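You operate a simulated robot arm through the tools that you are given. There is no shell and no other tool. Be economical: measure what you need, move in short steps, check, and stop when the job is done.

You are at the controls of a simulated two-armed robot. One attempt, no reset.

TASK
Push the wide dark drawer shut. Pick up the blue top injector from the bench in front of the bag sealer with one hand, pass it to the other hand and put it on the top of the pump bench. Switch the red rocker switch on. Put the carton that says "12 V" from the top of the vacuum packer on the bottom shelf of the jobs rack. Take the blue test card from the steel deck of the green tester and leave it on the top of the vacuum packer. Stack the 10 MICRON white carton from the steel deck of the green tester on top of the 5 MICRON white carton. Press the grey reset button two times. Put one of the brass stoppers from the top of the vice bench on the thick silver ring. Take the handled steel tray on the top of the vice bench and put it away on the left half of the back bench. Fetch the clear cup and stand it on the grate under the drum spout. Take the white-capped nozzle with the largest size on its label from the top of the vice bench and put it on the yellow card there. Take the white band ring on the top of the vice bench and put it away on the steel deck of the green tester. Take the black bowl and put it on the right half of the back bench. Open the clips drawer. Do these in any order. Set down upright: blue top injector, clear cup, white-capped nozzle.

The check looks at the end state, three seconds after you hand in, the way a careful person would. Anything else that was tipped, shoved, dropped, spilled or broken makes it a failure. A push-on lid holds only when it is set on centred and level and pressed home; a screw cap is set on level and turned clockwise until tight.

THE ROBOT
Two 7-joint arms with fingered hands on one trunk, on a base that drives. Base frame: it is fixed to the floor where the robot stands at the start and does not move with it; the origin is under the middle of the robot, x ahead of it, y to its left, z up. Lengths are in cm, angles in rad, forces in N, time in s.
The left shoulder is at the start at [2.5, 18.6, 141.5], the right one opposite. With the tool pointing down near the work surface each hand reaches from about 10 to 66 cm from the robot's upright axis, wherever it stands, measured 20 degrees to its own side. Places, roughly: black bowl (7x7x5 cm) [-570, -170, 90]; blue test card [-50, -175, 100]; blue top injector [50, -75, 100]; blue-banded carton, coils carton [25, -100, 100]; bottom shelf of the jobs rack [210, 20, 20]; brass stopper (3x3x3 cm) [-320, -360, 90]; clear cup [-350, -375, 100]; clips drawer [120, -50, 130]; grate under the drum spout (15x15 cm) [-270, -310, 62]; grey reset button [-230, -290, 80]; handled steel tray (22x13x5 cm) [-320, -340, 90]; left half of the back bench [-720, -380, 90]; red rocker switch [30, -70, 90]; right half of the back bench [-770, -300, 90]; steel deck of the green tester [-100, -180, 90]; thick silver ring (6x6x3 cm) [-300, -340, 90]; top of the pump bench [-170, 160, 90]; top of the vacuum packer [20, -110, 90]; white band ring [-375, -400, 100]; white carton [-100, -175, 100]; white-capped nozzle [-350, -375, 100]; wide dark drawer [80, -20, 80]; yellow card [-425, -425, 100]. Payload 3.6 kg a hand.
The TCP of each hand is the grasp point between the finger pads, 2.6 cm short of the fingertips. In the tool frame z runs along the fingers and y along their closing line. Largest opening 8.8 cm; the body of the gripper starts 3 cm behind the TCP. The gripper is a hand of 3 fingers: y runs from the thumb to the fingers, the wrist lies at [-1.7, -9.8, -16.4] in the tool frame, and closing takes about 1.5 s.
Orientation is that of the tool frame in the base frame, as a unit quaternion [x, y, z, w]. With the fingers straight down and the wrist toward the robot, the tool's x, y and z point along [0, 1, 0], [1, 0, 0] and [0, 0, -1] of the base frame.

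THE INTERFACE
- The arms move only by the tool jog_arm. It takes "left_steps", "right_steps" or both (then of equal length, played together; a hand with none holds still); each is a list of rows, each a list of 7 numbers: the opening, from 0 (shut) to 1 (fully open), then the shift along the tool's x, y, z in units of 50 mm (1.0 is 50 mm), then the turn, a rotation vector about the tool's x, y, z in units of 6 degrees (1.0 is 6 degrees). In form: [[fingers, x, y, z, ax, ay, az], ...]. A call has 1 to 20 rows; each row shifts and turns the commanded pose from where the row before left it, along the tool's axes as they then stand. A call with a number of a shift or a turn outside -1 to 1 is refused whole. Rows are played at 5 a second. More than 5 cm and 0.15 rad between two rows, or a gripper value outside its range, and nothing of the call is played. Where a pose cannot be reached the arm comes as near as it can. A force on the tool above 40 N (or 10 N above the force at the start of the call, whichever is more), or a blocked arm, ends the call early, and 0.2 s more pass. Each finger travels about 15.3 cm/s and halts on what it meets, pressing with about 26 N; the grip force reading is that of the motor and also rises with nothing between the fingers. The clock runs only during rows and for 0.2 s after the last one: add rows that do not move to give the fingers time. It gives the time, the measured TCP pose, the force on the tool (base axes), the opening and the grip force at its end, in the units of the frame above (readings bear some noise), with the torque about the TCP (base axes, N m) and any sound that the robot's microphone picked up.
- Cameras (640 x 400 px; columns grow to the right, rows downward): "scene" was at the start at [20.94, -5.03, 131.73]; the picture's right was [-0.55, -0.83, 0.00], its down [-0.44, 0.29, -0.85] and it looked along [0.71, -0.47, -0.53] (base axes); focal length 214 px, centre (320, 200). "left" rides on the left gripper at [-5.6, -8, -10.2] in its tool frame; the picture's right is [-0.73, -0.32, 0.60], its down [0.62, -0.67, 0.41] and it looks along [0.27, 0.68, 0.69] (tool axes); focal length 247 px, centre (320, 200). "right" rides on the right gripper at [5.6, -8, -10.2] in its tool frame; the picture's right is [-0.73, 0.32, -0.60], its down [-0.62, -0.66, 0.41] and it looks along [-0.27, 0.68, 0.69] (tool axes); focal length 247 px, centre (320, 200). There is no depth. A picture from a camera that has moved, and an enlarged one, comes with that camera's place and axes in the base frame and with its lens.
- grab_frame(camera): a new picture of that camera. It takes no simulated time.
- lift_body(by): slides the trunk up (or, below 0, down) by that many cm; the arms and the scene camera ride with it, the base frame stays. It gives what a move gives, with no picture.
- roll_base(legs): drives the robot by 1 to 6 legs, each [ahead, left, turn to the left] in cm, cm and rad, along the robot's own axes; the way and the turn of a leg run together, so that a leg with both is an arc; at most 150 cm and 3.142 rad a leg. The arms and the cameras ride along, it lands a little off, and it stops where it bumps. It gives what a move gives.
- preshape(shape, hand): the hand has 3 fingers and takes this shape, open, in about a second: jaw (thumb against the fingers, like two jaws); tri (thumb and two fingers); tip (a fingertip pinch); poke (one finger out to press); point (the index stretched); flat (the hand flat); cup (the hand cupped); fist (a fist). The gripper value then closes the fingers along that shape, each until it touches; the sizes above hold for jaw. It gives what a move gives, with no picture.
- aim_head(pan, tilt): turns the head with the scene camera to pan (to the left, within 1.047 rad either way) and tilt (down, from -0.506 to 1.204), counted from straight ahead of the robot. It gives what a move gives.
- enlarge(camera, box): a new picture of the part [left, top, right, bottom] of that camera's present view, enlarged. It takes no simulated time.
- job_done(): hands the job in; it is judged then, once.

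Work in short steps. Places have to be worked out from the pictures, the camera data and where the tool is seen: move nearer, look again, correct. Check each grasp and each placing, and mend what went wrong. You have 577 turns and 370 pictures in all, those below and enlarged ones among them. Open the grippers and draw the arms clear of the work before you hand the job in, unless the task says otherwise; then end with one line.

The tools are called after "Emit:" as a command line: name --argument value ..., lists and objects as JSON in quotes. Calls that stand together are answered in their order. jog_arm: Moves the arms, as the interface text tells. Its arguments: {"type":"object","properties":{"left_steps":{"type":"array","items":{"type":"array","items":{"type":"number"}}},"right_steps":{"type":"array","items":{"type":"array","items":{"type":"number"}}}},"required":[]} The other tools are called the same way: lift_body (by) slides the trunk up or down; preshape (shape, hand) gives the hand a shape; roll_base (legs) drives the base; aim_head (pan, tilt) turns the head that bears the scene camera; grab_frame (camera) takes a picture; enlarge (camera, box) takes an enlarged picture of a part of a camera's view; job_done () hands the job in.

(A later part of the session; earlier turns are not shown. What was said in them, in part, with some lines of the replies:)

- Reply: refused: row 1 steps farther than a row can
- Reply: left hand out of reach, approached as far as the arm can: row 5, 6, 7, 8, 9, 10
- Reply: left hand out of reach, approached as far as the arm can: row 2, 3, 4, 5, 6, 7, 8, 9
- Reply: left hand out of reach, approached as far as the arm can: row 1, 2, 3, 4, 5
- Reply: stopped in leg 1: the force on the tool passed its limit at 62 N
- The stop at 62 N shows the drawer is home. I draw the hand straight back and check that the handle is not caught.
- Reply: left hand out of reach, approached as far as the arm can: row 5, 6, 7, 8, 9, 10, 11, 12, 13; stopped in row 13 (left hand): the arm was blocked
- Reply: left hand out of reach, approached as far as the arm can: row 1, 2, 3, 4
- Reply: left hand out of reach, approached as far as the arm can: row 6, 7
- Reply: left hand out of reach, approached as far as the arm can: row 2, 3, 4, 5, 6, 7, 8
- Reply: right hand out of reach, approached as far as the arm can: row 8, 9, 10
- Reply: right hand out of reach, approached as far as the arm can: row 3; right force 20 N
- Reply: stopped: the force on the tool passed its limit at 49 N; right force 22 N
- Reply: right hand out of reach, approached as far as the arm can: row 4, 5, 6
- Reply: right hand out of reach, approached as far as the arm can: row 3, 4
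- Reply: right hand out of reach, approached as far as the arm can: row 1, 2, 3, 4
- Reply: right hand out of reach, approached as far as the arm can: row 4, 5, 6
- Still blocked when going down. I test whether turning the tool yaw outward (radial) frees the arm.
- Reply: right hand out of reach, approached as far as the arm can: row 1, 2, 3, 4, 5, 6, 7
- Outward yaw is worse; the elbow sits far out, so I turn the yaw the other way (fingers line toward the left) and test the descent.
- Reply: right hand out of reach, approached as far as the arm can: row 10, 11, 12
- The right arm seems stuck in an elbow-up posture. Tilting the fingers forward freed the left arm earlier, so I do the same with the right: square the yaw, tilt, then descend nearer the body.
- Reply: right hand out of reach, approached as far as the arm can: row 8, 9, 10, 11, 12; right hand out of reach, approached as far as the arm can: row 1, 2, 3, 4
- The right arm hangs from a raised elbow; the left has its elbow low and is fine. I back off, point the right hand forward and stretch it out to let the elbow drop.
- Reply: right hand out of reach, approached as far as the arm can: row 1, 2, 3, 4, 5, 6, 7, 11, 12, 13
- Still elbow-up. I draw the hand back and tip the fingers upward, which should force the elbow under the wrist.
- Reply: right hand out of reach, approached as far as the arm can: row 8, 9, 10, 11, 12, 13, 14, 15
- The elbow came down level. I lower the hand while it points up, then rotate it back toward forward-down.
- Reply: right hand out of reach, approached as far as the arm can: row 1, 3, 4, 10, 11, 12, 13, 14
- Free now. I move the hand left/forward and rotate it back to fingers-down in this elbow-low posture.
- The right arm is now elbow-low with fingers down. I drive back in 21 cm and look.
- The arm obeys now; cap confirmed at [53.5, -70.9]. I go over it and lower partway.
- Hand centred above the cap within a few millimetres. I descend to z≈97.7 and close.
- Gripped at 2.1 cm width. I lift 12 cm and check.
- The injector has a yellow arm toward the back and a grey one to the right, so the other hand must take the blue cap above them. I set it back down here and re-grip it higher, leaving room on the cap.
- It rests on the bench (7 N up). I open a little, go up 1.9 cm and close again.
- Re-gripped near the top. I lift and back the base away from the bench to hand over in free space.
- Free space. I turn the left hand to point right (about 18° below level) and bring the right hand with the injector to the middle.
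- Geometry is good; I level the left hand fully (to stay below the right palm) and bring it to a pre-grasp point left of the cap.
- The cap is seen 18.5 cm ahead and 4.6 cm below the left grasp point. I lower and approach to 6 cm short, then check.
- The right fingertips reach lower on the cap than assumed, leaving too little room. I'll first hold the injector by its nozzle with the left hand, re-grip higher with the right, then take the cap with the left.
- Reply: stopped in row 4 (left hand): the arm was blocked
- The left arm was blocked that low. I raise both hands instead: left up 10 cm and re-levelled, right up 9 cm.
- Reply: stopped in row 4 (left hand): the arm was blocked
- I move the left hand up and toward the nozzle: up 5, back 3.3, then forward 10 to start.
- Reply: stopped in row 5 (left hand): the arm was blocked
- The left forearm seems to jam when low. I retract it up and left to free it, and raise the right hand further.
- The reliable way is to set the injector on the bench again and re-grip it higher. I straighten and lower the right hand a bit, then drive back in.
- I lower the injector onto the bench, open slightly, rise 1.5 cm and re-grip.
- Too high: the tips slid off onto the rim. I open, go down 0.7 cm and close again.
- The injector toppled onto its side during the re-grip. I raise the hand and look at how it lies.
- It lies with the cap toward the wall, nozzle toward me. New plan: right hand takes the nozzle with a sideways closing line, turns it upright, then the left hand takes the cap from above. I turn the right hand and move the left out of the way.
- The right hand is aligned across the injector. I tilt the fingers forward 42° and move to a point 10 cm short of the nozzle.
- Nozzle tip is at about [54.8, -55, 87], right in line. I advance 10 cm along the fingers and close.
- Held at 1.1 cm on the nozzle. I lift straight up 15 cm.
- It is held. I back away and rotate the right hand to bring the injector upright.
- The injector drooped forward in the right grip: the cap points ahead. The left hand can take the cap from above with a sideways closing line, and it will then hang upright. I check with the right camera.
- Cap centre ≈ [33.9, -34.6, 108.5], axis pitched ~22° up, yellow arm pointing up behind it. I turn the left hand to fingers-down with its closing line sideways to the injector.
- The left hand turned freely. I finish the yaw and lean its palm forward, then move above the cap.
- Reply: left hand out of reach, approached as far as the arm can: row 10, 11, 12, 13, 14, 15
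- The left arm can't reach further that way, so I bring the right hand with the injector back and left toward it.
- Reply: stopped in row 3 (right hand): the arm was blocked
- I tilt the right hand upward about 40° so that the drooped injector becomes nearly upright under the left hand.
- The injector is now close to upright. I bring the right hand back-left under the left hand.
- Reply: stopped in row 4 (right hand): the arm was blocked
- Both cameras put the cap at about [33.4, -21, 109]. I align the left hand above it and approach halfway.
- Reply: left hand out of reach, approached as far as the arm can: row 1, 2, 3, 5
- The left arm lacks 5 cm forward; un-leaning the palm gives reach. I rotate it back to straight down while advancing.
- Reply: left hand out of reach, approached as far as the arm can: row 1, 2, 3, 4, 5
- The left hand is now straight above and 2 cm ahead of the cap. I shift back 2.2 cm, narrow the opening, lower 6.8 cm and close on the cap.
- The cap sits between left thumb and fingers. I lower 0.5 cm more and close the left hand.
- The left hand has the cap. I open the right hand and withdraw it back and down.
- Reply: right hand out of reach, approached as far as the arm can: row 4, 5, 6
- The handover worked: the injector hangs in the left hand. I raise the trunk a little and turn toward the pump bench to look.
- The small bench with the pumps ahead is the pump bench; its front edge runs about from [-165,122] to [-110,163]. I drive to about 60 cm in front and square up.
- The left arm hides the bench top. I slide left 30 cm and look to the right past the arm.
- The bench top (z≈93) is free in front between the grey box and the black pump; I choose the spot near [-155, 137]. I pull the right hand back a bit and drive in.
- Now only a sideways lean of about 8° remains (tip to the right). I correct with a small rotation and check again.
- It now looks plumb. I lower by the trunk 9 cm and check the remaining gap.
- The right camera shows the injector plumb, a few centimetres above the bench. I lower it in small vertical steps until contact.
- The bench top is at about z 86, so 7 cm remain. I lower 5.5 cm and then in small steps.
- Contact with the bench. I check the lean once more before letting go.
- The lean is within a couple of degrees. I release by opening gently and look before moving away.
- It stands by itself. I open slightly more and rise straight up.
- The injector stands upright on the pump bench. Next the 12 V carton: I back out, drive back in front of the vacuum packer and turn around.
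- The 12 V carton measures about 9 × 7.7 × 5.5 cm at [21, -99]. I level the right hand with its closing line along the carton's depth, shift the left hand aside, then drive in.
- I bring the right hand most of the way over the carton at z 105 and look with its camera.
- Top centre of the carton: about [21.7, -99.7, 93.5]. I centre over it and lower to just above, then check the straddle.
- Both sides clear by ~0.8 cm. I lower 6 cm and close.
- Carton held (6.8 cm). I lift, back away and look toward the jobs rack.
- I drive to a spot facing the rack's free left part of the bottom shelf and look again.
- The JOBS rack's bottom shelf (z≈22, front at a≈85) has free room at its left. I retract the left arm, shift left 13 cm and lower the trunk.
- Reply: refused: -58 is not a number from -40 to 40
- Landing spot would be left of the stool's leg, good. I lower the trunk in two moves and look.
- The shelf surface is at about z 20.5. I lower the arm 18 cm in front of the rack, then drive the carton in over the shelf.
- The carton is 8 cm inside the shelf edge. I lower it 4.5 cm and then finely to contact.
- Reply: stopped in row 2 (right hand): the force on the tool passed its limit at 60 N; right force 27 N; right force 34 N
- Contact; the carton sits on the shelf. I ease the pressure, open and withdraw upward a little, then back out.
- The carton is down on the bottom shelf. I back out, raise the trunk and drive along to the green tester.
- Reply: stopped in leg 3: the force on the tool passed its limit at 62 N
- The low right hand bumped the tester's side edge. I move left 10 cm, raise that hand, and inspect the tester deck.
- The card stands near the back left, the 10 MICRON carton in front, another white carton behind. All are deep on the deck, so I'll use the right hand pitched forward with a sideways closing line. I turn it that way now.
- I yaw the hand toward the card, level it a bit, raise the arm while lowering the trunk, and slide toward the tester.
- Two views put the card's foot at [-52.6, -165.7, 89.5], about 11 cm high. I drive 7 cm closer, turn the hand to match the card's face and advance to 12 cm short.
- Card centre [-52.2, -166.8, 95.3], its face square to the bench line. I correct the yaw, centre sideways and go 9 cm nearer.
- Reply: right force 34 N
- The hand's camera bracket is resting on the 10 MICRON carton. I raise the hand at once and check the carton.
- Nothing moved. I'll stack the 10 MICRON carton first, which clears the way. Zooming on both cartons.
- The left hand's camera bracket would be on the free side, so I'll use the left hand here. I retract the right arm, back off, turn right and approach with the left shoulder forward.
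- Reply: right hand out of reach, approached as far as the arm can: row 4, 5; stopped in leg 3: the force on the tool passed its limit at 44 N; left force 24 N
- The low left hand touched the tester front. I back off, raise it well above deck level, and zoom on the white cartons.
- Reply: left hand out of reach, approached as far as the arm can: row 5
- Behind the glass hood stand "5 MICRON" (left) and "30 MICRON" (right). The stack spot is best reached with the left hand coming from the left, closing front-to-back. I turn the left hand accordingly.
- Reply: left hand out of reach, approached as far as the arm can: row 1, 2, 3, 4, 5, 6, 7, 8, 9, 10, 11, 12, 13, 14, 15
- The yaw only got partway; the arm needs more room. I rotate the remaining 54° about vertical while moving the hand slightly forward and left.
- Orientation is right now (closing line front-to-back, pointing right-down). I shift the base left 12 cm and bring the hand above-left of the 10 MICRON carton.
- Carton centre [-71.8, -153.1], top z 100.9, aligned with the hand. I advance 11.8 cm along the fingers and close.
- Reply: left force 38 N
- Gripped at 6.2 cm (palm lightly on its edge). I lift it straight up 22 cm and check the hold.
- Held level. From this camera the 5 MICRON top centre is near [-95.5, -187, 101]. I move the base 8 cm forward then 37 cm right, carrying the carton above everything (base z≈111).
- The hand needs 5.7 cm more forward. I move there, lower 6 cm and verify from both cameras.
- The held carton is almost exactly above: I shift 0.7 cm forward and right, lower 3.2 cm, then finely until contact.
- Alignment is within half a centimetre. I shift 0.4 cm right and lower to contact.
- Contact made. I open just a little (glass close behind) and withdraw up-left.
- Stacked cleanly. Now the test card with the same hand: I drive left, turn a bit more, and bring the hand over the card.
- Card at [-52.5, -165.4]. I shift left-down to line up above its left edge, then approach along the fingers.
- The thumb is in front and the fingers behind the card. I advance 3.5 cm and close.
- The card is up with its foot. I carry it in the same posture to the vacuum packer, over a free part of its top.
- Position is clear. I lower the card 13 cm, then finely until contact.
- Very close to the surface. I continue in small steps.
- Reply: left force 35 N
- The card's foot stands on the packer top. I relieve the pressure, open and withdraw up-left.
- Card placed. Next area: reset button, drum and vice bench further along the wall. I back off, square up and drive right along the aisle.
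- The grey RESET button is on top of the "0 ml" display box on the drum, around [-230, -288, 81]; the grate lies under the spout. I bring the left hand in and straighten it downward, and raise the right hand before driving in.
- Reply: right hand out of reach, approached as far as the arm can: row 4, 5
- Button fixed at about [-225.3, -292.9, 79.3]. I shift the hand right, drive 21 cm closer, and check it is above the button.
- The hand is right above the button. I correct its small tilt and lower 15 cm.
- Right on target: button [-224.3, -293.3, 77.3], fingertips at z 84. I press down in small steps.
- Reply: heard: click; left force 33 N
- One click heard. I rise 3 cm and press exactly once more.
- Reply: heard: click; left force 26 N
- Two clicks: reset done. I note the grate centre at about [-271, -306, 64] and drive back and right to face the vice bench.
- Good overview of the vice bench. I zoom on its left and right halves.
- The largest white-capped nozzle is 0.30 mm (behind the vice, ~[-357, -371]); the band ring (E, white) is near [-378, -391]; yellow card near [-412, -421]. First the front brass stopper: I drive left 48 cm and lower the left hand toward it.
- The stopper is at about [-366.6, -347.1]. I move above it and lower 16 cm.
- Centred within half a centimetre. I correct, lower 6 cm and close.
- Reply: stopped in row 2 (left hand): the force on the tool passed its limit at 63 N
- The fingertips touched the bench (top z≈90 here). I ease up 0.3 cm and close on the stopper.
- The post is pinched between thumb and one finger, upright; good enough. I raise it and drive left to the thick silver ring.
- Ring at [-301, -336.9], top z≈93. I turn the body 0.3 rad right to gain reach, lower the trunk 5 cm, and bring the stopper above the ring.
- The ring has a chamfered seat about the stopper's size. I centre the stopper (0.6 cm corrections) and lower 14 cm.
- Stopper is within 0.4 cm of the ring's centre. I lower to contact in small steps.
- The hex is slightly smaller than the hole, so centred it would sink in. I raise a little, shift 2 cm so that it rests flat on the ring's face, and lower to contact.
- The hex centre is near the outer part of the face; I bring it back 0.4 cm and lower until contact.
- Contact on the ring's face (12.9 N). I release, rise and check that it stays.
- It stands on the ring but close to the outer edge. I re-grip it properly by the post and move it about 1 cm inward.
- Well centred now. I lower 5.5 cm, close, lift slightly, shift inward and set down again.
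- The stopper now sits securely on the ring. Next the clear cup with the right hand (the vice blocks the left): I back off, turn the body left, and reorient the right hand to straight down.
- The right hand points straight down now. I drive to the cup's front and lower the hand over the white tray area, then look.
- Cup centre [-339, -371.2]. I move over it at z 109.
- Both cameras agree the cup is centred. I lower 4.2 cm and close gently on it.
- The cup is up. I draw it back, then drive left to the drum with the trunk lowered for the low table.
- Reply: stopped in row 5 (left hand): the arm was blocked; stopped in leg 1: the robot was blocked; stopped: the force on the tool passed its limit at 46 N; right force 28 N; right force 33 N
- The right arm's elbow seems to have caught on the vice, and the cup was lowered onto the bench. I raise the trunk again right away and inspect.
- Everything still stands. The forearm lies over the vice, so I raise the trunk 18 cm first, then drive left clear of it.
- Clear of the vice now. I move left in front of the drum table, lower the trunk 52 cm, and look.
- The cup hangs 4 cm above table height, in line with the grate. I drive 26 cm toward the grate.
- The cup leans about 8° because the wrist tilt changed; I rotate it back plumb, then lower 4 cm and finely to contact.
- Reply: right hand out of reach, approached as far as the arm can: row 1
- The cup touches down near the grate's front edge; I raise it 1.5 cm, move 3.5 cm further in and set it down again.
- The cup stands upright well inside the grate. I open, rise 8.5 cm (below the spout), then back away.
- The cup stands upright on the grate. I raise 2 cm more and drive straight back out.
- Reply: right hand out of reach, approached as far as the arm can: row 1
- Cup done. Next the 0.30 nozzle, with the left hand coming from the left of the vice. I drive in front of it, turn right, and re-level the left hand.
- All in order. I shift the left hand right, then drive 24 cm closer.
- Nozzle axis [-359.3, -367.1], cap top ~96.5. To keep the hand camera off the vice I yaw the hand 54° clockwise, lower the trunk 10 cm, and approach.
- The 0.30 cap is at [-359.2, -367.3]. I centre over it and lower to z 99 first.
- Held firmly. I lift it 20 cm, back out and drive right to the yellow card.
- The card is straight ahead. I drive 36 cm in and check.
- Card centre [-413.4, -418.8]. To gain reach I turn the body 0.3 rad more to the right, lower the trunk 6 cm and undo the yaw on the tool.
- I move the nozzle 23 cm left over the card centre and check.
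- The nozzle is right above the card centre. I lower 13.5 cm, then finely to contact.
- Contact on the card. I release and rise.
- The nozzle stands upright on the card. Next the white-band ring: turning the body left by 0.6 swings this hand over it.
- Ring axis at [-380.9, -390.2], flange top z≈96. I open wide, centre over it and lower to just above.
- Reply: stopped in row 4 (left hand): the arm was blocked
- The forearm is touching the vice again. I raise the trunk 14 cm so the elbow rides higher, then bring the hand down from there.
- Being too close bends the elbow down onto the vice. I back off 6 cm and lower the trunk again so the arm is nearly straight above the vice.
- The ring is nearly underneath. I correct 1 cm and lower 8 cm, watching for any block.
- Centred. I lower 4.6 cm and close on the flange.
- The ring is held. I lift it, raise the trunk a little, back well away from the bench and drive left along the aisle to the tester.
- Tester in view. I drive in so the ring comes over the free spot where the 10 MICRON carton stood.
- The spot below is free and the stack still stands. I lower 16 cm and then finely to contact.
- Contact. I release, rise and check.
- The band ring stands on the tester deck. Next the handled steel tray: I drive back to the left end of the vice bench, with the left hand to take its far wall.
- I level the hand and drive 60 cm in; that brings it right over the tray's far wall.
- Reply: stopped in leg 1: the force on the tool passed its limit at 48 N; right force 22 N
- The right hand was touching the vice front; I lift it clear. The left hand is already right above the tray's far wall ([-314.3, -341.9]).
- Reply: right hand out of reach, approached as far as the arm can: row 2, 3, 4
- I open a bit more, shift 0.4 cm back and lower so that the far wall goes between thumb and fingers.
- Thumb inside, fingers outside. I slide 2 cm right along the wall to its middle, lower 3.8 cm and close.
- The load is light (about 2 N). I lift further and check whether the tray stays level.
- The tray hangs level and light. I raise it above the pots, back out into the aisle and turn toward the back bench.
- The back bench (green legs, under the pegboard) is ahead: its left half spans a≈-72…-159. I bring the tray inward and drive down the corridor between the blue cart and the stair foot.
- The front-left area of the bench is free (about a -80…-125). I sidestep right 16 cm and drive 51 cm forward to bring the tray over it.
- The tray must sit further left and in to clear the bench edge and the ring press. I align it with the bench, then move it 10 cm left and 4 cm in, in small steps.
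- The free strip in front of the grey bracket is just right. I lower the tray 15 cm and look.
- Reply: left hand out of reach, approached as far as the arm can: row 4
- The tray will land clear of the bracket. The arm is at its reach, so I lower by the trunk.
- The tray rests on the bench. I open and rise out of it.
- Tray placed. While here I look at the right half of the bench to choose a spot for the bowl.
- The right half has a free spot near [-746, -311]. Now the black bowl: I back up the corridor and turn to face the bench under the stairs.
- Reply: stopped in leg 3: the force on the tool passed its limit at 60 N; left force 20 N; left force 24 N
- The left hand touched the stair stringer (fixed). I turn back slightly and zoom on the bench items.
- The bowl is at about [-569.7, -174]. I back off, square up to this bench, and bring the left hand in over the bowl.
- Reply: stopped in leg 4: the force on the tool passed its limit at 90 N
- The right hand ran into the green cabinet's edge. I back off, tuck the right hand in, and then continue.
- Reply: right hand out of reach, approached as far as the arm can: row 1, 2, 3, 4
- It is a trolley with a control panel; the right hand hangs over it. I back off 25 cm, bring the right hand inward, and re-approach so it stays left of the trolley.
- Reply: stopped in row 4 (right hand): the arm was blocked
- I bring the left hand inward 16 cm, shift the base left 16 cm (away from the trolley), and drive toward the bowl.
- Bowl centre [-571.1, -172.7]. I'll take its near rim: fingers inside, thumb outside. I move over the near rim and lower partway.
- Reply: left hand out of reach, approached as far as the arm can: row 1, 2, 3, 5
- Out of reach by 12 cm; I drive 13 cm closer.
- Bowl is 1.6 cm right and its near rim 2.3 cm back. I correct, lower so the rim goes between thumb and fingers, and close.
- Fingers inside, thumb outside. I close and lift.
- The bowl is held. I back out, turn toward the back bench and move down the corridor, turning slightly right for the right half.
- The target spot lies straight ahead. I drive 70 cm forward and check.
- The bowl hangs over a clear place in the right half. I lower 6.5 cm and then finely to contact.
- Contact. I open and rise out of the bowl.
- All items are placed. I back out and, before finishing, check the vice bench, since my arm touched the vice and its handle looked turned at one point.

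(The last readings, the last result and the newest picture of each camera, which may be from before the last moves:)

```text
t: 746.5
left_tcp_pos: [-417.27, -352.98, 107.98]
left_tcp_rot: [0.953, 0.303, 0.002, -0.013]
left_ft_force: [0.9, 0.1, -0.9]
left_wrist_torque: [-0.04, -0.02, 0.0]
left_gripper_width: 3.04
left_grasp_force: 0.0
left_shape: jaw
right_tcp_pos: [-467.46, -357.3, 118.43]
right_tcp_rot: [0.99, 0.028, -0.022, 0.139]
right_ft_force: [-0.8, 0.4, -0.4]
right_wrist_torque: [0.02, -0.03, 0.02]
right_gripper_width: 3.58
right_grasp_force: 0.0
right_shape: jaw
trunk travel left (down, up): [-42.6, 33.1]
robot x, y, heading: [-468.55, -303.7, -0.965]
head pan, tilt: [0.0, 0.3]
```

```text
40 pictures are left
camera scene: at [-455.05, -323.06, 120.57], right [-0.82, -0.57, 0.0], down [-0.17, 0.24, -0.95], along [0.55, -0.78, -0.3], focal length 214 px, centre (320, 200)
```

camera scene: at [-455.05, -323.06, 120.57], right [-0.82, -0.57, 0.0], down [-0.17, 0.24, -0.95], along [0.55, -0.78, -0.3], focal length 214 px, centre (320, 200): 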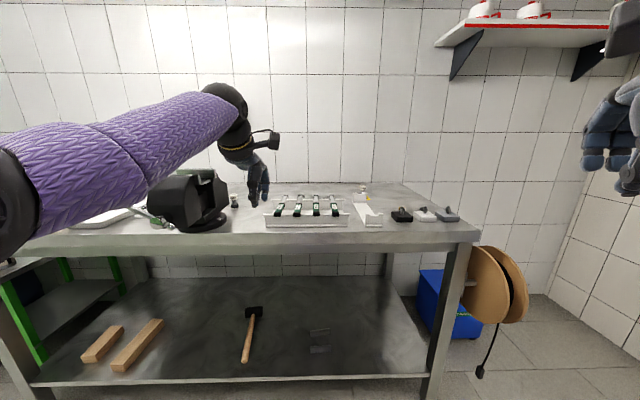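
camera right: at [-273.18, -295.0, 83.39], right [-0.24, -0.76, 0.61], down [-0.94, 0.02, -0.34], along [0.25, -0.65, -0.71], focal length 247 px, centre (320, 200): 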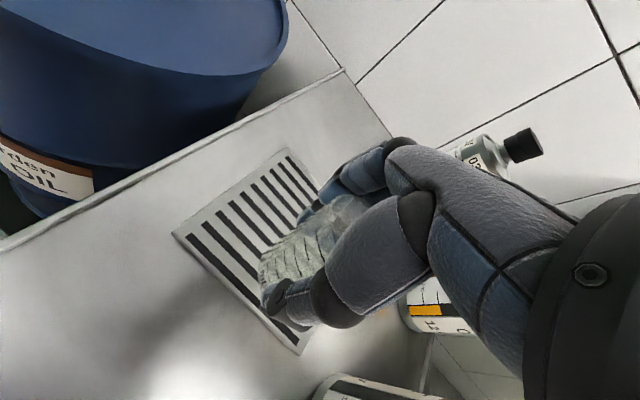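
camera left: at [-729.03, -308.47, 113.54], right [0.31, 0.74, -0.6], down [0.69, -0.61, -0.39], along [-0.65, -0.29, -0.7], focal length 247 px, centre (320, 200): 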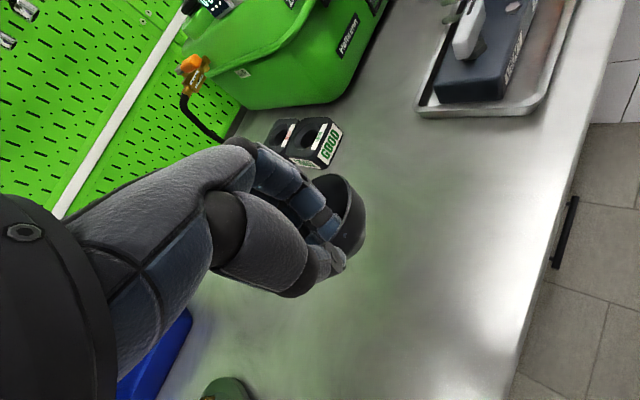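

Emit:
roll_base --legs '[[-20, 60, 0]]'

Emit:
aim_head --pan -0.4 --tilt 0.35

Emit:
enlarge --camera "scene" --box '[160, 110, 480, 310]'

```text
t: 750.1
left_tcp_pos: [-378.71, -301.83, 107.87]
left_tcp_rot: [0.952, 0.305, 0.002, -0.012]
left_ft_force: [0.0, 0.5, -0.3]
left_wrist_torque: [0.0, -0.02, 0.03]
left_gripper_width: 3.04
left_grasp_force: 0.1
left_shape: jaw
right_tcp_pos: [-428.95, -306.13, 118.49]
right_tcp_rot: [0.99, 0.03, -0.022, 0.139]
right_ft_force: [-0.2, -0.6, -0.8]
right_wrist_torque: [0.02, 0.01, 0.02]
right_gripper_width: 3.58
right_grasp_force: 0.0
right_shape: jaw
trunk travel left (down, up): [-42.6, 33.1]
robot x, y, heading: [-430.08, -252.76, -0.958]
head pan, tilt: [0.0, 0.3]
```

```text
t: 751.0
left_tcp_pos: [-378.81, -301.88, 107.97]
left_tcp_rot: [0.952, 0.305, 0.003, -0.013]
left_ft_force: [-0.7, -0.5, 0.6]
left_wrist_torque: [-0.02, 0.0, 0.03]
left_gripper_width: 3.06
left_grasp_force: 0.0
left_shape: jaw
right_tcp_pos: [-428.87, -306.2, 118.39]
right_tcp_rot: [0.99, 0.03, -0.021, 0.139]
right_ft_force: [-0.5, -0.2, 0.4]
right_wrist_torque: [0.01, 0.03, -0.02]
right_gripper_width: 3.56
right_grasp_force: 0.1
right_shape: jaw
trunk travel left (down, up): [-42.6, 33.1]
robot x, y, heading: [-430.33, -253.17, -0.959]
head pan, tilt: [-0.4, 0.351]
```

```text
2.00 times, centred on (320, 210) of scene
camera zoom: at [-420.1, -273.44, 120.1], right [-0.98, -0.21, 0.0], down [-0.07, 0.34, -0.94], along [0.2, -0.92, -0.34], focal length 429 px, centre (320, 180)
```

zoom: 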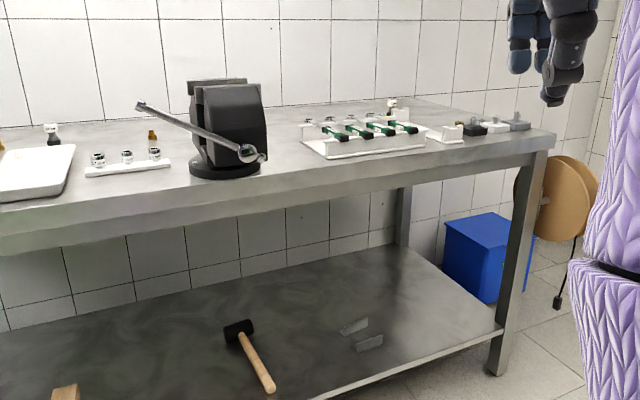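

The vice handle has been turned from its hanging position by my arm. I'll put it back: closed left fingers above the bar, then push it round and down. First I position the hand.

Emit:
jog_arm --left_steps '[[0, 0, 0, -0.7, 0, 0, 0], [0, 0, 0, -0.7, 0, 0, 0], [0, 0, 0, 0, 0, 0, 0]]'

Emit:
roll_base --legs '[[25, -25, 0]]'

Emit:
grab_frame --camera "left"

Emit:
aim_head --pan 0.1 --tilt 0.5

Emit:
grab_frame --camera "scene"

```text
t: 751.8
left_tcp_pos: [-378.68, -302.05, 114.9]
left_tcp_rot: [0.952, 0.304, 0.001, -0.013]
left_ft_force: [-0.1, 0.3, 0.1]
left_wrist_torque: [0.0, -0.02, -0.01]
left_gripper_width: 0.0
left_grasp_force: 26.4
left_shape: jaw
right_tcp_pos: [-428.96, -306.26, 118.47]
right_tcp_rot: [0.99, 0.031, -0.021, 0.138]
right_ft_force: [-0.4, 0.2, -0.1]
right_wrist_torque: [0.0, 0.01, 0.02]
right_gripper_width: 3.53
right_grasp_force: 0.1
right_shape: jaw
trunk travel left (down, up): [-42.6, 33.1]
robot x, y, heading: [-430.3, -252.72, -0.96]
head pan, tilt: [-0.4, 0.351]
```

```text
t: 754.0
left_tcp_pos: [-384.66, -336.95, 114.92]
left_tcp_rot: [0.952, 0.306, 0.003, -0.014]
left_ft_force: [0.9, 0.7, -0.6]
left_wrist_torque: [0.05, -0.01, 0.01]
left_gripper_width: 0.01
left_grasp_force: 25.4
left_shape: jaw
right_tcp_pos: [-435.0, -341.12, 118.39]
right_tcp_rot: [0.99, 0.031, -0.021, 0.138]
right_ft_force: [0.6, -0.2, 0.2]
right_wrist_torque: [0.0, 0.0, -0.03]
right_gripper_width: 3.56
right_grasp_force: 0.0
right_shape: jaw
trunk travel left (down, up): [-42.6, 33.1]
robot x, y, heading: [-436.43, -287.59, -0.958]
head pan, tilt: [-0.4, 0.351]
```

```text
38 pictures are left
camera left: at [-393.93, -333.89, 125.19], right [-0.79, -0.15, -0.6], down [0.12, 0.91, -0.39], along [0.61, -0.38, -0.7], focal length 247 px, centre (320, 200)
```

left: 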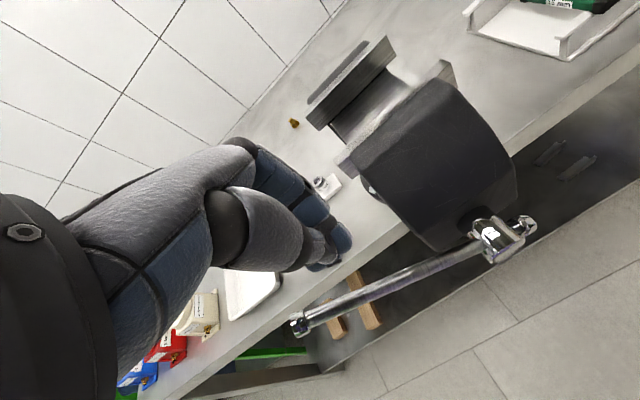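

```text
t: 755.0
left_tcp_pos: [-384.76, -336.86, 114.73]
left_tcp_rot: [0.952, 0.305, 0.003, -0.013]
left_ft_force: [-0.1, -0.5, -0.3]
left_wrist_torque: [0.01, -0.04, 0.03]
left_gripper_width: 0.0
left_grasp_force: 26.6
left_shape: jaw
right_tcp_pos: [-435.02, -341.02, 118.45]
right_tcp_rot: [0.99, 0.03, -0.021, 0.139]
right_ft_force: [-0.4, 0.0, 0.3]
right_wrist_torque: [0.03, 0.0, 0.0]
right_gripper_width: 3.56
right_grasp_force: 0.0
right_shape: jaw
trunk travel left (down, up): [-42.6, 33.1]
robot x, y, heading: [-436.49, -287.44, -0.952]
head pan, tilt: [0.099, 0.499]
```

```text
37 pictures are left
camera scene: at [-422.25, -306.04, 118.73], right [-0.76, -0.65, 0.0], down [-0.31, 0.36, -0.88], along [0.57, -0.67, -0.48], focal length 214 px, centre (320, 200)
```

scene: 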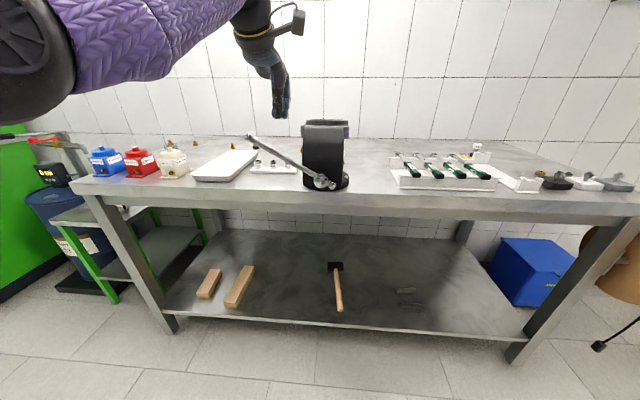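

I locate the bar: pivot [-392.4, -341, 99], end [-380, -332, 109], swinging in the plane just in front of the bench. I tilt the fingers toward it and push the bar round in an arc, first half.

Emit:
jog_arm --left_steps '[[0, 0.58, -0.12, 0, 0, 0, 0], [0, 0.58, -0.12, 0, 0, 0, 0], [0, 0, 0, 0, 0, -1, 0], [0, 0, 0, 0, 0, -1, 0], [0, 0, 0, 0, 0, -1, 0], [0, 0, 0, 0, 0, -1, 0], [0, 0, 0, 0, 0, -1, 0], [0, 0, 0, 0, 0, -1, 0], [0, 0.4, 0, 0.55, 0, 0, 0], [0, 0.54, 0, 0.285, 0, 0, 0], [0, 0.54, 0, 0.285, 0, 0, 0]]'

Emit:
grab_frame --camera "scene"

```text
t: 757.2
left_tcp_pos: [-380.43, -332.43, 110.82]
left_tcp_rot: [0.905, 0.282, -0.302, 0.1]
left_ft_force: [-14.2, 2.9, 13.1]
left_wrist_torque: [0.05, 0.47, -0.07]
left_gripper_width: 0.02
left_grasp_force: 25.4
left_shape: jaw
right_tcp_pos: [-435.14, -340.9, 118.41]
right_tcp_rot: [0.99, 0.03, -0.022, 0.139]
right_ft_force: [0.4, 0.1, 0.3]
right_wrist_torque: [0.02, 0.05, -0.01]
right_gripper_width: 3.53
right_grasp_force: 0.0
right_shape: jaw
trunk travel left (down, up): [-42.6, 33.1]
robot x, y, heading: [-436.33, -287.09, -0.96]
head pan, tilt: [0.099, 0.499]
stopped in row 11 (left hand): the force on the tool passed its limit at 49 N (the readings are from after the stop); the commanded pose is now the measured one
```

```text
36 pictures are left
camera scene: at [-422.31, -305.96, 118.76], right [-0.76, -0.65, 0.0], down [-0.31, 0.36, -0.88], along [0.57, -0.67, -0.48], focal length 214 px, centre (320, 200)
```

scene: 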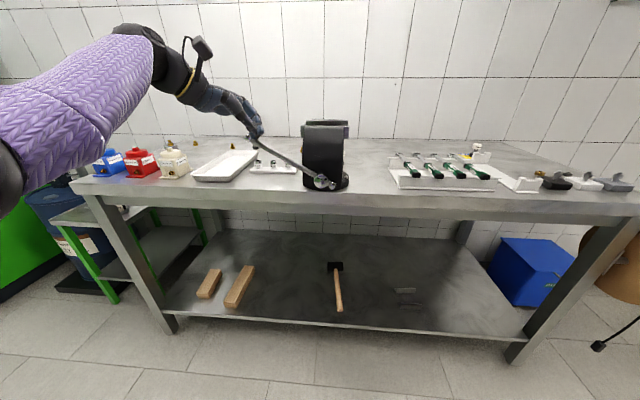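

The fingertips met the bar's end knob. I lift slightly, shift 2.5 cm inward along the bar and push straight down.

Emit:
jog_arm --left_steps '[[0, -0.35, 0, -0.5, 0, 0, 0], [0, -0.4, 0, 0.3, 0, 0, 0], [0, 0.235, 0, 0.324, 0, 0, 0], [0, 0.235, 0, 0.324, 0, 0, 0], [0, 0.235, 0, 0.324, 0, 0, 0]]'

Emit:
enlarge --camera "scene" --box '[200, 80, 380, 220]'

```text
t: 758.6
left_tcp_pos: [-382.63, -334.38, 109.16]
left_tcp_rot: [0.905, 0.277, -0.303, 0.114]
left_ft_force: [-11.5, 2.0, 14.6]
left_wrist_torque: [0.08, 0.44, -0.06]
left_gripper_width: 0.0
left_grasp_force: 25.9
left_shape: jaw
right_tcp_pos: [-435.21, -340.95, 118.45]
right_tcp_rot: [0.99, 0.03, -0.021, 0.14]
right_ft_force: [0.5, 0.5, -1.2]
right_wrist_torque: [-0.02, 0.0, 0.01]
right_gripper_width: 3.55
right_grasp_force: 0.0
right_shape: jaw
trunk travel left (down, up): [-42.6, 33.1]
robot x, y, heading: [-436.54, -287.54, -0.955]
head pan, tilt: [0.099, 0.499]
stopped in row 5 (left hand): the force on the tool passed its limit at 42 N (the readings are from after the stop); the commanded pose is now the measured one
```

```text
2.86 times, centred on (290, 150) of scene
camera zoom: at [-422.38, -306.0, 118.74], right [-0.76, -0.65, 0.0], down [-0.31, 0.36, -0.88], along [0.57, -0.67, -0.48], focal length 613 px, centre (406, 343)
```

zoom: 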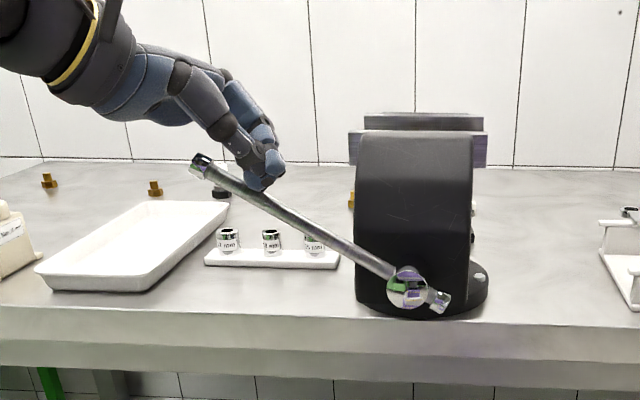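

The bar is stiff; I push nearer its end for more leverage, using the trunk for a steady downward push.

Emit:
jog_arm --left_steps '[[0, -0.35, 0, -0.5, 0, 0, 0], [0, 0.6, 0, -0.44, 0, 0, 0], [0, 0.2, 0, 0.28, 0, 0, 0]]'

Emit:
lift_body --by -4

Emit:
lift_body --by -4

Emit:
enlarge --camera "scene" --box '[200, 80, 380, 220]'

```text
t: 759.4
left_tcp_pos: [-379.69, -332.21, 111.16]
left_tcp_rot: [0.905, 0.277, -0.3, 0.121]
left_ft_force: [-11.4, -0.4, 35.6]
left_wrist_torque: [-0.02, 0.43, -0.02]
left_gripper_width: 0.0
left_grasp_force: 25.7
left_shape: jaw
right_tcp_pos: [-435.66, -340.99, 118.78]
right_tcp_rot: [0.99, 0.029, -0.019, 0.14]
right_ft_force: [0.3, -1.0, 0.3]
right_wrist_torque: [0.0, -0.02, -0.01]
right_gripper_width: 3.58
right_grasp_force: 0.0
right_shape: jaw
trunk travel left (down, up): [-42.6, 33.1]
robot x, y, heading: [-436.42, -287.39, -0.959]
head pan, tilt: [0.099, 0.499]
```

```text
t: 759.7
left_tcp_pos: [-379.44, -332.65, 110.95]
left_tcp_rot: [0.904, 0.273, -0.305, 0.127]
left_ft_force: [-4.8, -5.6, 10.4]
left_wrist_torque: [-0.19, 0.17, 0.0]
left_gripper_width: 0.02
left_grasp_force: 25.8
left_shape: jaw
right_tcp_pos: [-435.7, -341.6, 117.9]
right_tcp_rot: [0.989, 0.026, -0.032, 0.144]
right_ft_force: [0.5, -0.9, 0.1]
right_wrist_torque: [0.0, 0.01, 0.01]
right_gripper_width: 3.56
right_grasp_force: 0.0
right_shape: jaw
trunk travel left (down, up): [-42.1, 33.6]
robot x, y, heading: [-436.32, -287.63, -0.957]
head pan, tilt: [0.099, 0.499]
stopped: the force on the tool passed its limit at 50 N (the readings are from after the stop); the commanded pose is now the measured one
```

```text
t: 760.2
left_tcp_pos: [-379.04, -333.12, 110.19]
left_tcp_rot: [0.902, 0.271, -0.305, 0.138]
left_ft_force: [0.3, -4.6, 3.6]
left_wrist_torque: [-0.07, 0.03, 0.01]
left_gripper_width: 0.0
left_grasp_force: 25.9
left_shape: jaw
right_tcp_pos: [-436.9, -342.38, 116.37]
right_tcp_rot: [0.986, 0.016, -0.054, 0.156]
right_ft_force: [0.3, -0.9, -1.0]
right_wrist_torque: [-0.02, 0.01, -0.02]
right_gripper_width: 3.59
right_grasp_force: 0.0
right_shape: jaw
trunk travel left (down, up): [-40.4, 35.3]
robot x, y, heading: [-436.49, -287.26, -0.963]
head pan, tilt: [0.099, 0.499]
stopped: the force on the tool passed its limit at 48 N (the readings are from after the stop); the commanded pose is now the measured one
```

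```text
2.86 times, centred on (290, 150) of scene
camera zoom: at [-422.05, -306.39, 116.25], right [-0.76, -0.65, 0.0], down [-0.31, 0.36, -0.88], along [0.57, -0.67, -0.48], focal length 613 px, centre (406, 343)
```

zoom: 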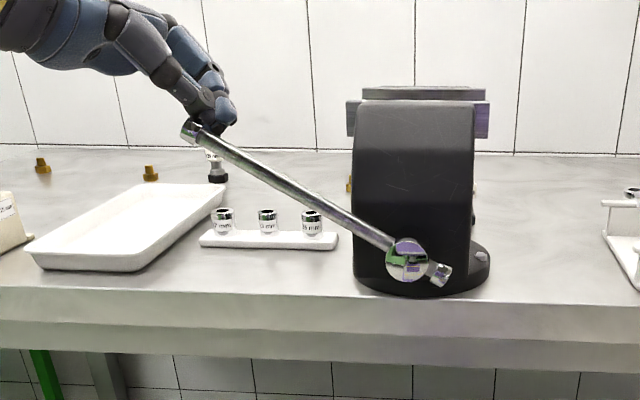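

No movement yet; the joint may be heavily damped. I press just below the limit and hold for a few seconds to see whether it creeps.

Emit:
jog_arm --left_steps '[[0, 0.15, 0, 0.2, 0, 0, 0], [0, 0.1, 0, 0.13, 0, 0, 0], [0, 0, 0, 0, 0, 0, 0], [0, 0, 0, 0, 0, 0, 0], [0, 0, 0, 0, 0, 0, 0], [0, 0, 0, 0, 0, 0, 0], [0, 0, 0, 0, 0, 0, 0], [0, 0, 0, 0, 0, 0, 0], [0, 0, 0, 0, 0, 0, 0], [0, 0, 0, 0, 0, 0, 0], [0, 0, 0, 0, 0, 0, 0], [0, 0, 0, 0, 0, 0, 0], [0, 0, 0, 0, 0, 0, 0], [0, 0, 0, 0, 0, 0, 0], [0, 0, 0, 0, 0, 0, 0], [0, 0, 0, 0, 0, 0, 0]]'

Emit:
enlarge --camera "scene" --box '[200, 80, 380, 220]'

```text
t: 763.6
left_tcp_pos: [-379.24, -333.44, 108.82]
left_tcp_rot: [0.902, 0.27, -0.305, 0.144]
left_ft_force: [-1.9, -19.0, 23.7]
left_wrist_torque: [0.17, 0.0, 0.02]
left_gripper_width: 0.0
left_grasp_force: 26.1
left_shape: jaw
right_tcp_pos: [-437.35, -342.39, 116.31]
right_tcp_rot: [0.986, 0.015, -0.055, 0.157]
right_ft_force: [0.2, 0.2, 0.1]
right_wrist_torque: [0.0, -0.01, 0.01]
right_gripper_width: 3.55
right_grasp_force: 0.0
right_shape: jaw
trunk travel left (down, up): [-40.4, 35.3]
robot x, y, heading: [-436.53, -287.21, -0.96]
head pan, tilt: [0.099, 0.499]
```

```text
2.86 times, centred on (290, 150) of scene
camera zoom: at [-422.39, -306.37, 116.39], right [-0.76, -0.65, 0.0], down [-0.31, 0.36, -0.88], along [0.57, -0.67, -0.48], focal length 613 px, centre (406, 343)
```

zoom: 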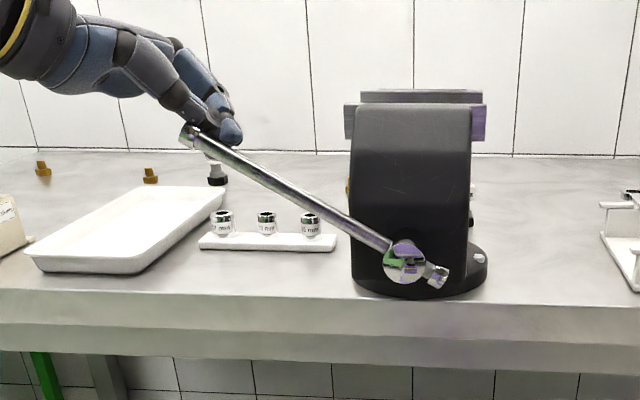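

It won't go this way, likely a stop; it came the other way over the top. I'll take it back that way: untilt the hand, get to the left of the bar's end, and push it over to the right.

Emit:
jog_arm --left_steps '[[0, -0.47, 0, -0.65, 0, 0, 0], [0, 0.81, -0.2, -0.55, 0, 0, 0], [0, 0.4, 0, -0.29, 0, 0, 0], [0, 0, 0, 0, 0, 1, 0], [0, 0, 0, 0, 0, 1, 0], [0, 0, 0, 0, 0, 1, 0], [0, 0, 0, 0, 0, 1, 0], [0, 0, 0, 0, 0, 1, 0], [0, 0, 0, 0, 0, 1, 0], [0, 0, 0, 0, 0, 0, 0]]'

Emit:
grab_frame --camera "left"

```text
t: 765.8
left_tcp_pos: [-373.63, -327.61, 111.52]
left_tcp_rot: [0.953, 0.301, -0.011, 0.048]
left_ft_force: [-0.3, 0.5, -0.1]
left_wrist_torque: [-0.02, 0.0, 0.02]
left_gripper_width: 0.0
left_grasp_force: 26.6
left_shape: jaw
right_tcp_pos: [-436.97, -342.27, 116.55]
right_tcp_rot: [0.986, 0.016, -0.055, 0.157]
right_ft_force: [0.4, 0.1, 0.0]
right_wrist_torque: [-0.02, 0.02, -0.04]
right_gripper_width: 3.57
right_grasp_force: 0.0
right_shape: jaw
trunk travel left (down, up): [-40.4, 35.3]
robot x, y, heading: [-436.24, -287.42, -0.958]
head pan, tilt: [0.099, 0.499]
```

```text
32 pictures are left
camera left: at [-382.92, -323.34, 121.34], right [-0.78, -0.22, -0.59], down [0.13, 0.86, -0.5], along [0.61, -0.46, -0.64], focal length 247 px, centre (320, 200)
```

left: 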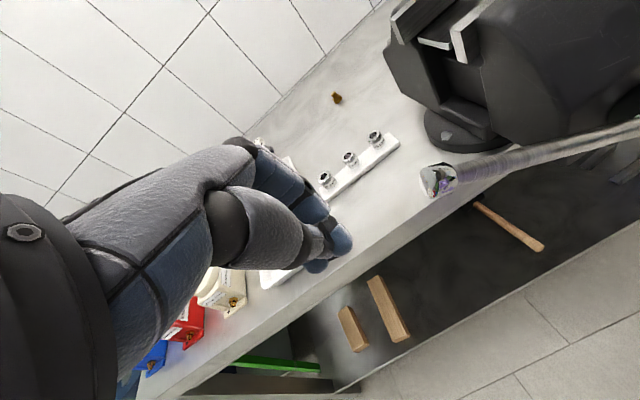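

I lower beside the bar's end and push right along the arc over the top.

Emit:
jog_arm --left_steps '[[0, 0, 0.24, 0.5, 0, 0, 0], [0, -0.6, 0, 0.35, 0, 0, 0], [0, -0.5, 0, 0.25, 0, 0, 0], [0, -0.5, 0, 0, 0, 0, 0], [0, -0.3, 0, -0.4, 0, 0, 0], [0, -0.3, 0, -0.4, 0, 0, 0], [0, -0.42, 0, -0.31, 0, 0, 0], [0, -0.42, 0, -0.31, 0, 0, 0]]'

Emit:
enlarge --camera "scene" --box '[200, 80, 380, 220]'

```text
t: 767.6
left_tcp_pos: [-385.48, -337.12, 113.88]
left_tcp_rot: [0.952, 0.302, -0.012, 0.046]
left_ft_force: [0.6, 2.1, -0.5]
left_wrist_torque: [-0.02, -0.02, -0.01]
left_gripper_width: 0.0
left_grasp_force: 25.9
left_shape: jaw
right_tcp_pos: [-437.1, -342.36, 116.38]
right_tcp_rot: [0.986, 0.015, -0.054, 0.158]
right_ft_force: [0.4, -0.6, 0.4]
right_wrist_torque: [0.02, -0.03, 0.02]
right_gripper_width: 3.57
right_grasp_force: 0.1
right_shape: jaw
trunk travel left (down, up): [-40.4, 35.3]
robot x, y, heading: [-436.66, -287.79, -0.962]
head pan, tilt: [0.099, 0.499]
```

```text
2.86 times, centred on (290, 150) of scene
camera zoom: at [-422.24, -306.3, 116.37], right [-0.76, -0.65, 0.0], down [-0.31, 0.36, -0.88], along [0.57, -0.67, -0.48], focal length 613 px, centre (406, 343)
```

zoom: 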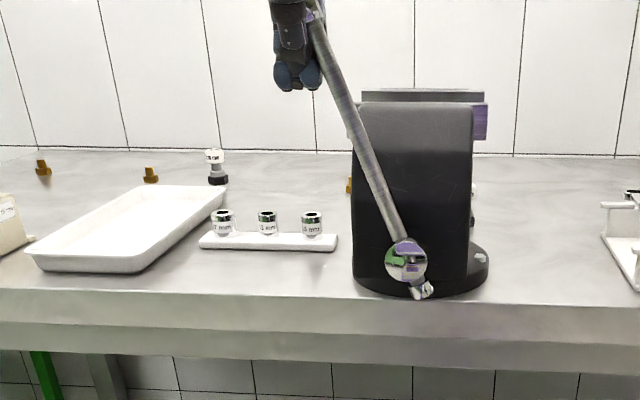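

It swings freely this way. I continue over the top and down the right side.

Emit:
jog_arm --left_steps '[[0, -0.6, 0, -0.08, 0, 0, 0], [0, -0.6, 0, -0.08, 0, 0, 0], [0, -0.52, 0, 0.04, 0, 0, 0], [0, -0.52, 0, 0.04, 0, 0, 0], [0, -0.5, 0, 0.2, 0, 0, 0], [0, -0.5, 0, 0.2, 0, 0, 0], [0, -0.4, 0, 0.38, 0, 0, 0], [0, -0.4, 0, 0.38, 0, 0, 0], [0, -0.22, 0, 0.46, 0, 0, 0], [0, -0.22, 0, 0.46, 0, 0, 0]]'

Emit:
enlarge --camera "scene" --box '[220, 80, 420, 240]'

```text
t: 769.8
left_tcp_pos: [-402.17, -346.94, 108.1]
left_tcp_rot: [0.952, 0.301, -0.012, 0.048]
left_ft_force: [-0.7, 0.6, 0.3]
left_wrist_torque: [-0.03, 0.02, 0.01]
left_gripper_width: 0.0
left_grasp_force: 25.5
left_shape: jaw
left hand out of reach, approached as far as the arm can: row 7, 8, 9, 10
right_tcp_pos: [-437.0, -342.29, 116.4]
right_tcp_rot: [0.986, 0.015, -0.055, 0.156]
right_ft_force: [-0.1, 0.2, 0.7]
right_wrist_torque: [-0.01, -0.02, -0.04]
right_gripper_width: 3.57
right_grasp_force: 0.0
right_shape: jaw
trunk travel left (down, up): [-40.4, 35.3]
robot x, y, heading: [-436.83, -287.47, -0.958]
head pan, tilt: [0.099, 0.499]
```

```text
2.50 times, centred on (320, 160) of scene
camera zoom: at [-422.21, -306.24, 116.38], right [-0.76, -0.65, 0.0], down [-0.31, 0.36, -0.88], along [0.57, -0.67, -0.48], focal length 536 px, centre (320, 300)
```

zoom: 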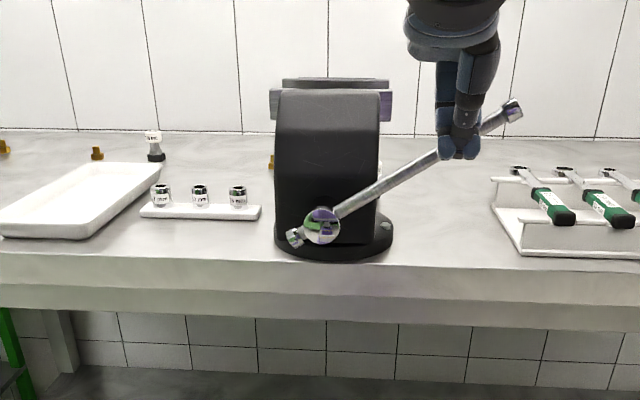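

Halfway. I lift off, move the base right for reach, and push the bar down on this side.

Emit:
jog_arm --left_steps '[[0, 0, 0, -0.7, 0, 0, 0]]'

Emit:
roll_base --legs '[[0, -14, 0]]'

Emit:
jog_arm --left_steps '[[0, 0.85, 0, 0, 0, 0, 0], [0, 0.85, 0, 0, 0, 0, 0], [0, 0.5, 0, 0.5, 0, 0, 0], [0, 0, 0, 0.7, 0, 0, 0], [0, -0.06, 0, 0.7, 0, 0, 0], [0, 0, 0, 0.7, 0, 0, 0], [0, 0.12, 0, 0.7, 0, 0, 0], [0, 0.2, 0, 0.5, 0, 0, 0]]'

Emit:
enlarge --camera "scene" --box '[180, 80, 420, 260]'

```text
t: 770.2
left_tcp_pos: [-402.19, -346.54, 111.52]
left_tcp_rot: [0.952, 0.301, -0.011, 0.048]
left_ft_force: [0.7, 0.3, -0.2]
left_wrist_torque: [-0.04, -0.03, 0.0]
left_gripper_width: 0.03
left_grasp_force: 25.9
left_shape: jaw
right_tcp_pos: [-436.98, -342.21, 116.48]
right_tcp_rot: [0.986, 0.016, -0.054, 0.157]
right_ft_force: [0.0, -0.1, -0.4]
right_wrist_torque: [-0.01, 0.0, -0.02]
right_gripper_width: 3.58
right_grasp_force: 0.1
right_shape: jaw
trunk travel left (down, up): [-40.4, 35.3]
robot x, y, heading: [-436.74, -287.25, -0.96]
head pan, tilt: [0.099, 0.499]
```

```text
t: 771.5
left_tcp_pos: [-413.87, -354.85, 111.58]
left_tcp_rot: [0.952, 0.301, -0.011, 0.047]
left_ft_force: [-0.4, 0.0, 0.3]
left_wrist_torque: [-0.02, -0.03, 0.0]
left_gripper_width: 0.02
left_grasp_force: 25.7
left_shape: jaw
right_tcp_pos: [-448.68, -350.46, 116.37]
right_tcp_rot: [0.986, 0.016, -0.054, 0.157]
right_ft_force: [-0.6, 0.0, 0.8]
right_wrist_torque: [0.01, 0.01, 0.02]
right_gripper_width: 3.6
right_grasp_force: 0.0
right_shape: jaw
trunk travel left (down, up): [-40.4, 35.3]
robot x, y, heading: [-447.86, -295.72, -0.962]
head pan, tilt: [0.099, 0.499]
```

```text
t: 773.3
left_tcp_pos: [-403.5, -349.35, 91.83]
left_tcp_rot: [0.952, 0.301, -0.011, 0.047]
left_ft_force: [-2.5, 0.9, 0.3]
left_wrist_torque: [0.01, -0.03, -0.01]
left_gripper_width: 0.01
left_grasp_force: 26.2
left_shape: jaw
right_tcp_pos: [-448.51, -350.31, 116.5]
right_tcp_rot: [0.986, 0.015, -0.055, 0.157]
right_ft_force: [0.2, 0.1, 0.2]
right_wrist_torque: [-0.01, 0.04, 0.0]
right_gripper_width: 3.55
right_grasp_force: 0.1
right_shape: jaw
trunk travel left (down, up): [-40.4, 35.3]
robot x, y, heading: [-448.28, -295.58, -0.961]
head pan, tilt: [0.099, 0.499]
```

```text
2.22 times, centred on (300, 170) of scene
camera zoom: at [-433.77, -314.35, 116.37], right [-0.76, -0.65, 0.0], down [-0.31, 0.36, -0.88], along [0.57, -0.67, -0.48], focal length 477 px, centre (364, 267)
```

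zoom: 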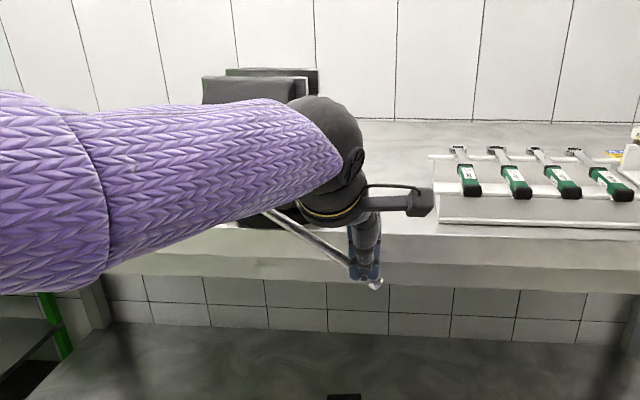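

Now pointing down-right. A little more to bring it to hanging.

Emit:
jog_arm --left_steps '[[0, 0.4, 0, 0.55, 0, 0, 0], [0, 0.5, 0, 0.55, 0, 0, 0], [0, 0.5, 0, 0.4, 0, 0, 0]]'

Emit:
jog_arm --left_steps '[[0, -0.8, 0, 0, 0, 0, 0], [0, -0.8, -0.5, 0, 0, 0, 0], [0, -0.4, -0.9, 0, 0, 0, 0], [0, 0, -0.8, -0.5, 0, 0, 0], [0, 0, 0, -0.9, 0, 0, 0], [0, 0, 0, -0.9, 0, 0, 0], [0, 0, 0, -0.9, 0, 0, 0]]'

Emit:
roll_base --legs '[[-25, 0, 0]]'

Emit:
enlarge --camera "scene" --box '[180, 80, 460, 300]'

```text
t: 774.1
left_tcp_pos: [-398.61, -344.72, 84.51]
left_tcp_rot: [0.952, 0.301, -0.013, 0.047]
left_ft_force: [-3.3, 0.7, 0.2]
left_wrist_torque: [-0.05, -0.08, 0.05]
left_gripper_width: 0.01
left_grasp_force: 25.7
left_shape: jaw
left hand out of reach, approached as far as the arm can: row 2, 3
right_tcp_pos: [-448.7, -350.26, 116.49]
right_tcp_rot: [0.986, 0.016, -0.055, 0.158]
right_ft_force: [0.0, 0.6, 0.7]
right_wrist_torque: [0.0, -0.02, 0.0]
right_gripper_width: 3.55
right_grasp_force: 0.0
right_shape: jaw
trunk travel left (down, up): [-40.4, 35.3]
robot x, y, heading: [-447.77, -295.64, -0.964]
head pan, tilt: [0.099, 0.499]
```

```text
t: 775.7
left_tcp_pos: [-412.79, -338.7, 100.02]
left_tcp_rot: [0.952, 0.303, -0.005, 0.045]
left_ft_force: [-0.3, 0.1, 0.0]
left_wrist_torque: [0.0, -0.02, 0.01]
left_gripper_width: 0.0
left_grasp_force: 26.4
left_shape: jaw
left hand out of reach, approached as far as the arm can: row 1
right_tcp_pos: [-448.66, -350.36, 116.38]
right_tcp_rot: [0.986, 0.016, -0.054, 0.157]
right_ft_force: [0.3, 0.3, 0.2]
right_wrist_torque: [0.0, 0.01, -0.02]
right_gripper_width: 3.52
right_grasp_force: 0.1
right_shape: jaw
trunk travel left (down, up): [-40.4, 35.3]
robot x, y, heading: [-447.77, -295.47, -0.965]
head pan, tilt: [0.099, 0.499]
```

```text
t: 777.6
left_tcp_pos: [-427.23, -318.27, 100.32]
left_tcp_rot: [0.952, 0.304, -0.005, 0.048]
left_ft_force: [-0.2, 0.6, 0.1]
left_wrist_torque: [0.0, 0.0, -0.03]
left_gripper_width: 0.0
left_grasp_force: 25.6
left_shape: jaw
right_tcp_pos: [-463.13, -329.71, 116.51]
right_tcp_rot: [0.986, 0.015, -0.055, 0.158]
right_ft_force: [-0.6, 0.6, -0.1]
right_wrist_torque: [0.01, -0.01, 0.01]
right_gripper_width: 3.59
right_grasp_force: 0.1
right_shape: jaw
trunk travel left (down, up): [-40.4, 35.3]
robot x, y, heading: [-462.89, -275.0, -0.961]
head pan, tilt: [0.099, 0.499]
```

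```text
1.82 times, centred on (320, 190) of scene
camera zoom: at [-448.24, -293.64, 116.4], right [-0.76, -0.65, 0.0], down [-0.31, 0.36, -0.88], along [0.57, -0.67, -0.48], focal length 390 px, centre (320, 218)
```

zoom: 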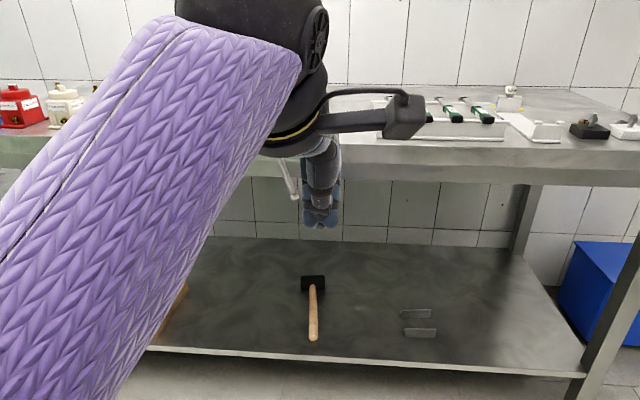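

The handle hangs down again. I open the hands, draw both arms clear and back away from the work.

Emit:
jog_arm --left_steps '[[0.8, 0, 0, -0.6, 0, 0, 0], [0.8, 0, 0, -0.6, 0, 0, 0], [0.8, 0, 0, 0, 0, 0, 0]]' --right_steps '[[0.8, 0, 0, 0, 0, 0, 0], [0.8, 0, 0, 0, 0, 0, 0], [0.8, 0, 0, 0, 0, 0, 0]]'

Emit:
roll_base --legs '[[-35, 0, 0]]'

Emit:
grab_frame --camera "scene"

```text
t: 778.4
left_tcp_pos: [-426.59, -317.58, 105.96]
left_tcp_rot: [0.951, 0.307, -0.001, 0.047]
left_ft_force: [-0.4, -0.7, -0.5]
left_wrist_torque: [-0.02, 0.01, 0.02]
left_gripper_width: 7.05
left_grasp_force: 0.0
left_shape: jaw
right_tcp_pos: [-462.99, -329.76, 116.47]
right_tcp_rot: [0.986, 0.015, -0.054, 0.158]
right_ft_force: [0.3, 0.3, -0.3]
right_wrist_torque: [-0.03, 0.03, 0.04]
right_gripper_width: 7.03
right_grasp_force: 0.0
right_shape: jaw
trunk travel left (down, up): [-40.4, 35.3]
robot x, y, heading: [-462.07, -274.94, -0.959]
head pan, tilt: [0.099, 0.499]
```

```text
t: 780.6
left_tcp_pos: [-446.84, -288.73, 106.23]
left_tcp_rot: [0.95, 0.308, 0.0, 0.047]
left_ft_force: [-0.1, 0.0, 0.0]
left_wrist_torque: [-0.02, -0.01, -0.01]
left_gripper_width: 7.04
left_grasp_force: 0.1
left_shape: jaw
right_tcp_pos: [-483.34, -300.91, 116.59]
right_tcp_rot: [0.986, 0.017, -0.054, 0.157]
right_ft_force: [-0.2, 0.0, -0.4]
right_wrist_torque: [-0.01, 0.01, -0.02]
right_gripper_width: 7.0
right_grasp_force: 0.0
right_shape: jaw
trunk travel left (down, up): [-40.4, 35.3]
robot x, y, heading: [-482.8, -246.06, -0.955]
head pan, tilt: [0.099, 0.499]
```

```text
27 pictures are left
camera scene: at [-468.39, -264.8, 116.39], right [-0.76, -0.65, 0.0], down [-0.31, 0.36, -0.88], along [0.57, -0.67, -0.48], focal length 214 px, centre (320, 200)
```

scene: 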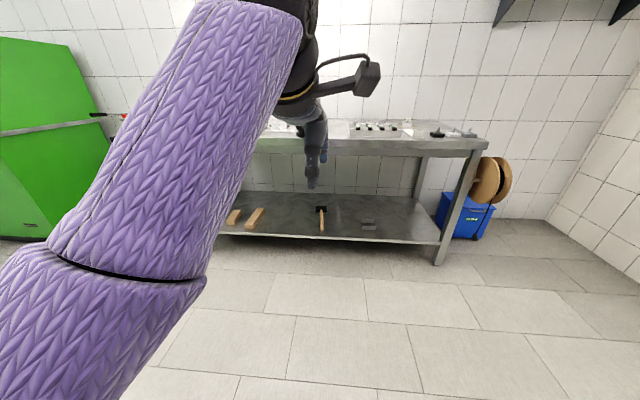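

The grippers are open and the arms are clear of the work, so I hand the job in.

Emit:
job_done

```text
The job is handed in.
```

All fourteen tasks were done and the job is handed in. On the way my right hand bumped a green trolley with up to 90 N, and I could not confirm whether it moved. My arm also turned the vice handle, which I pushed back to roughly its hanging position. The injector toppled on the bench once before it was set upright on the pump bench.
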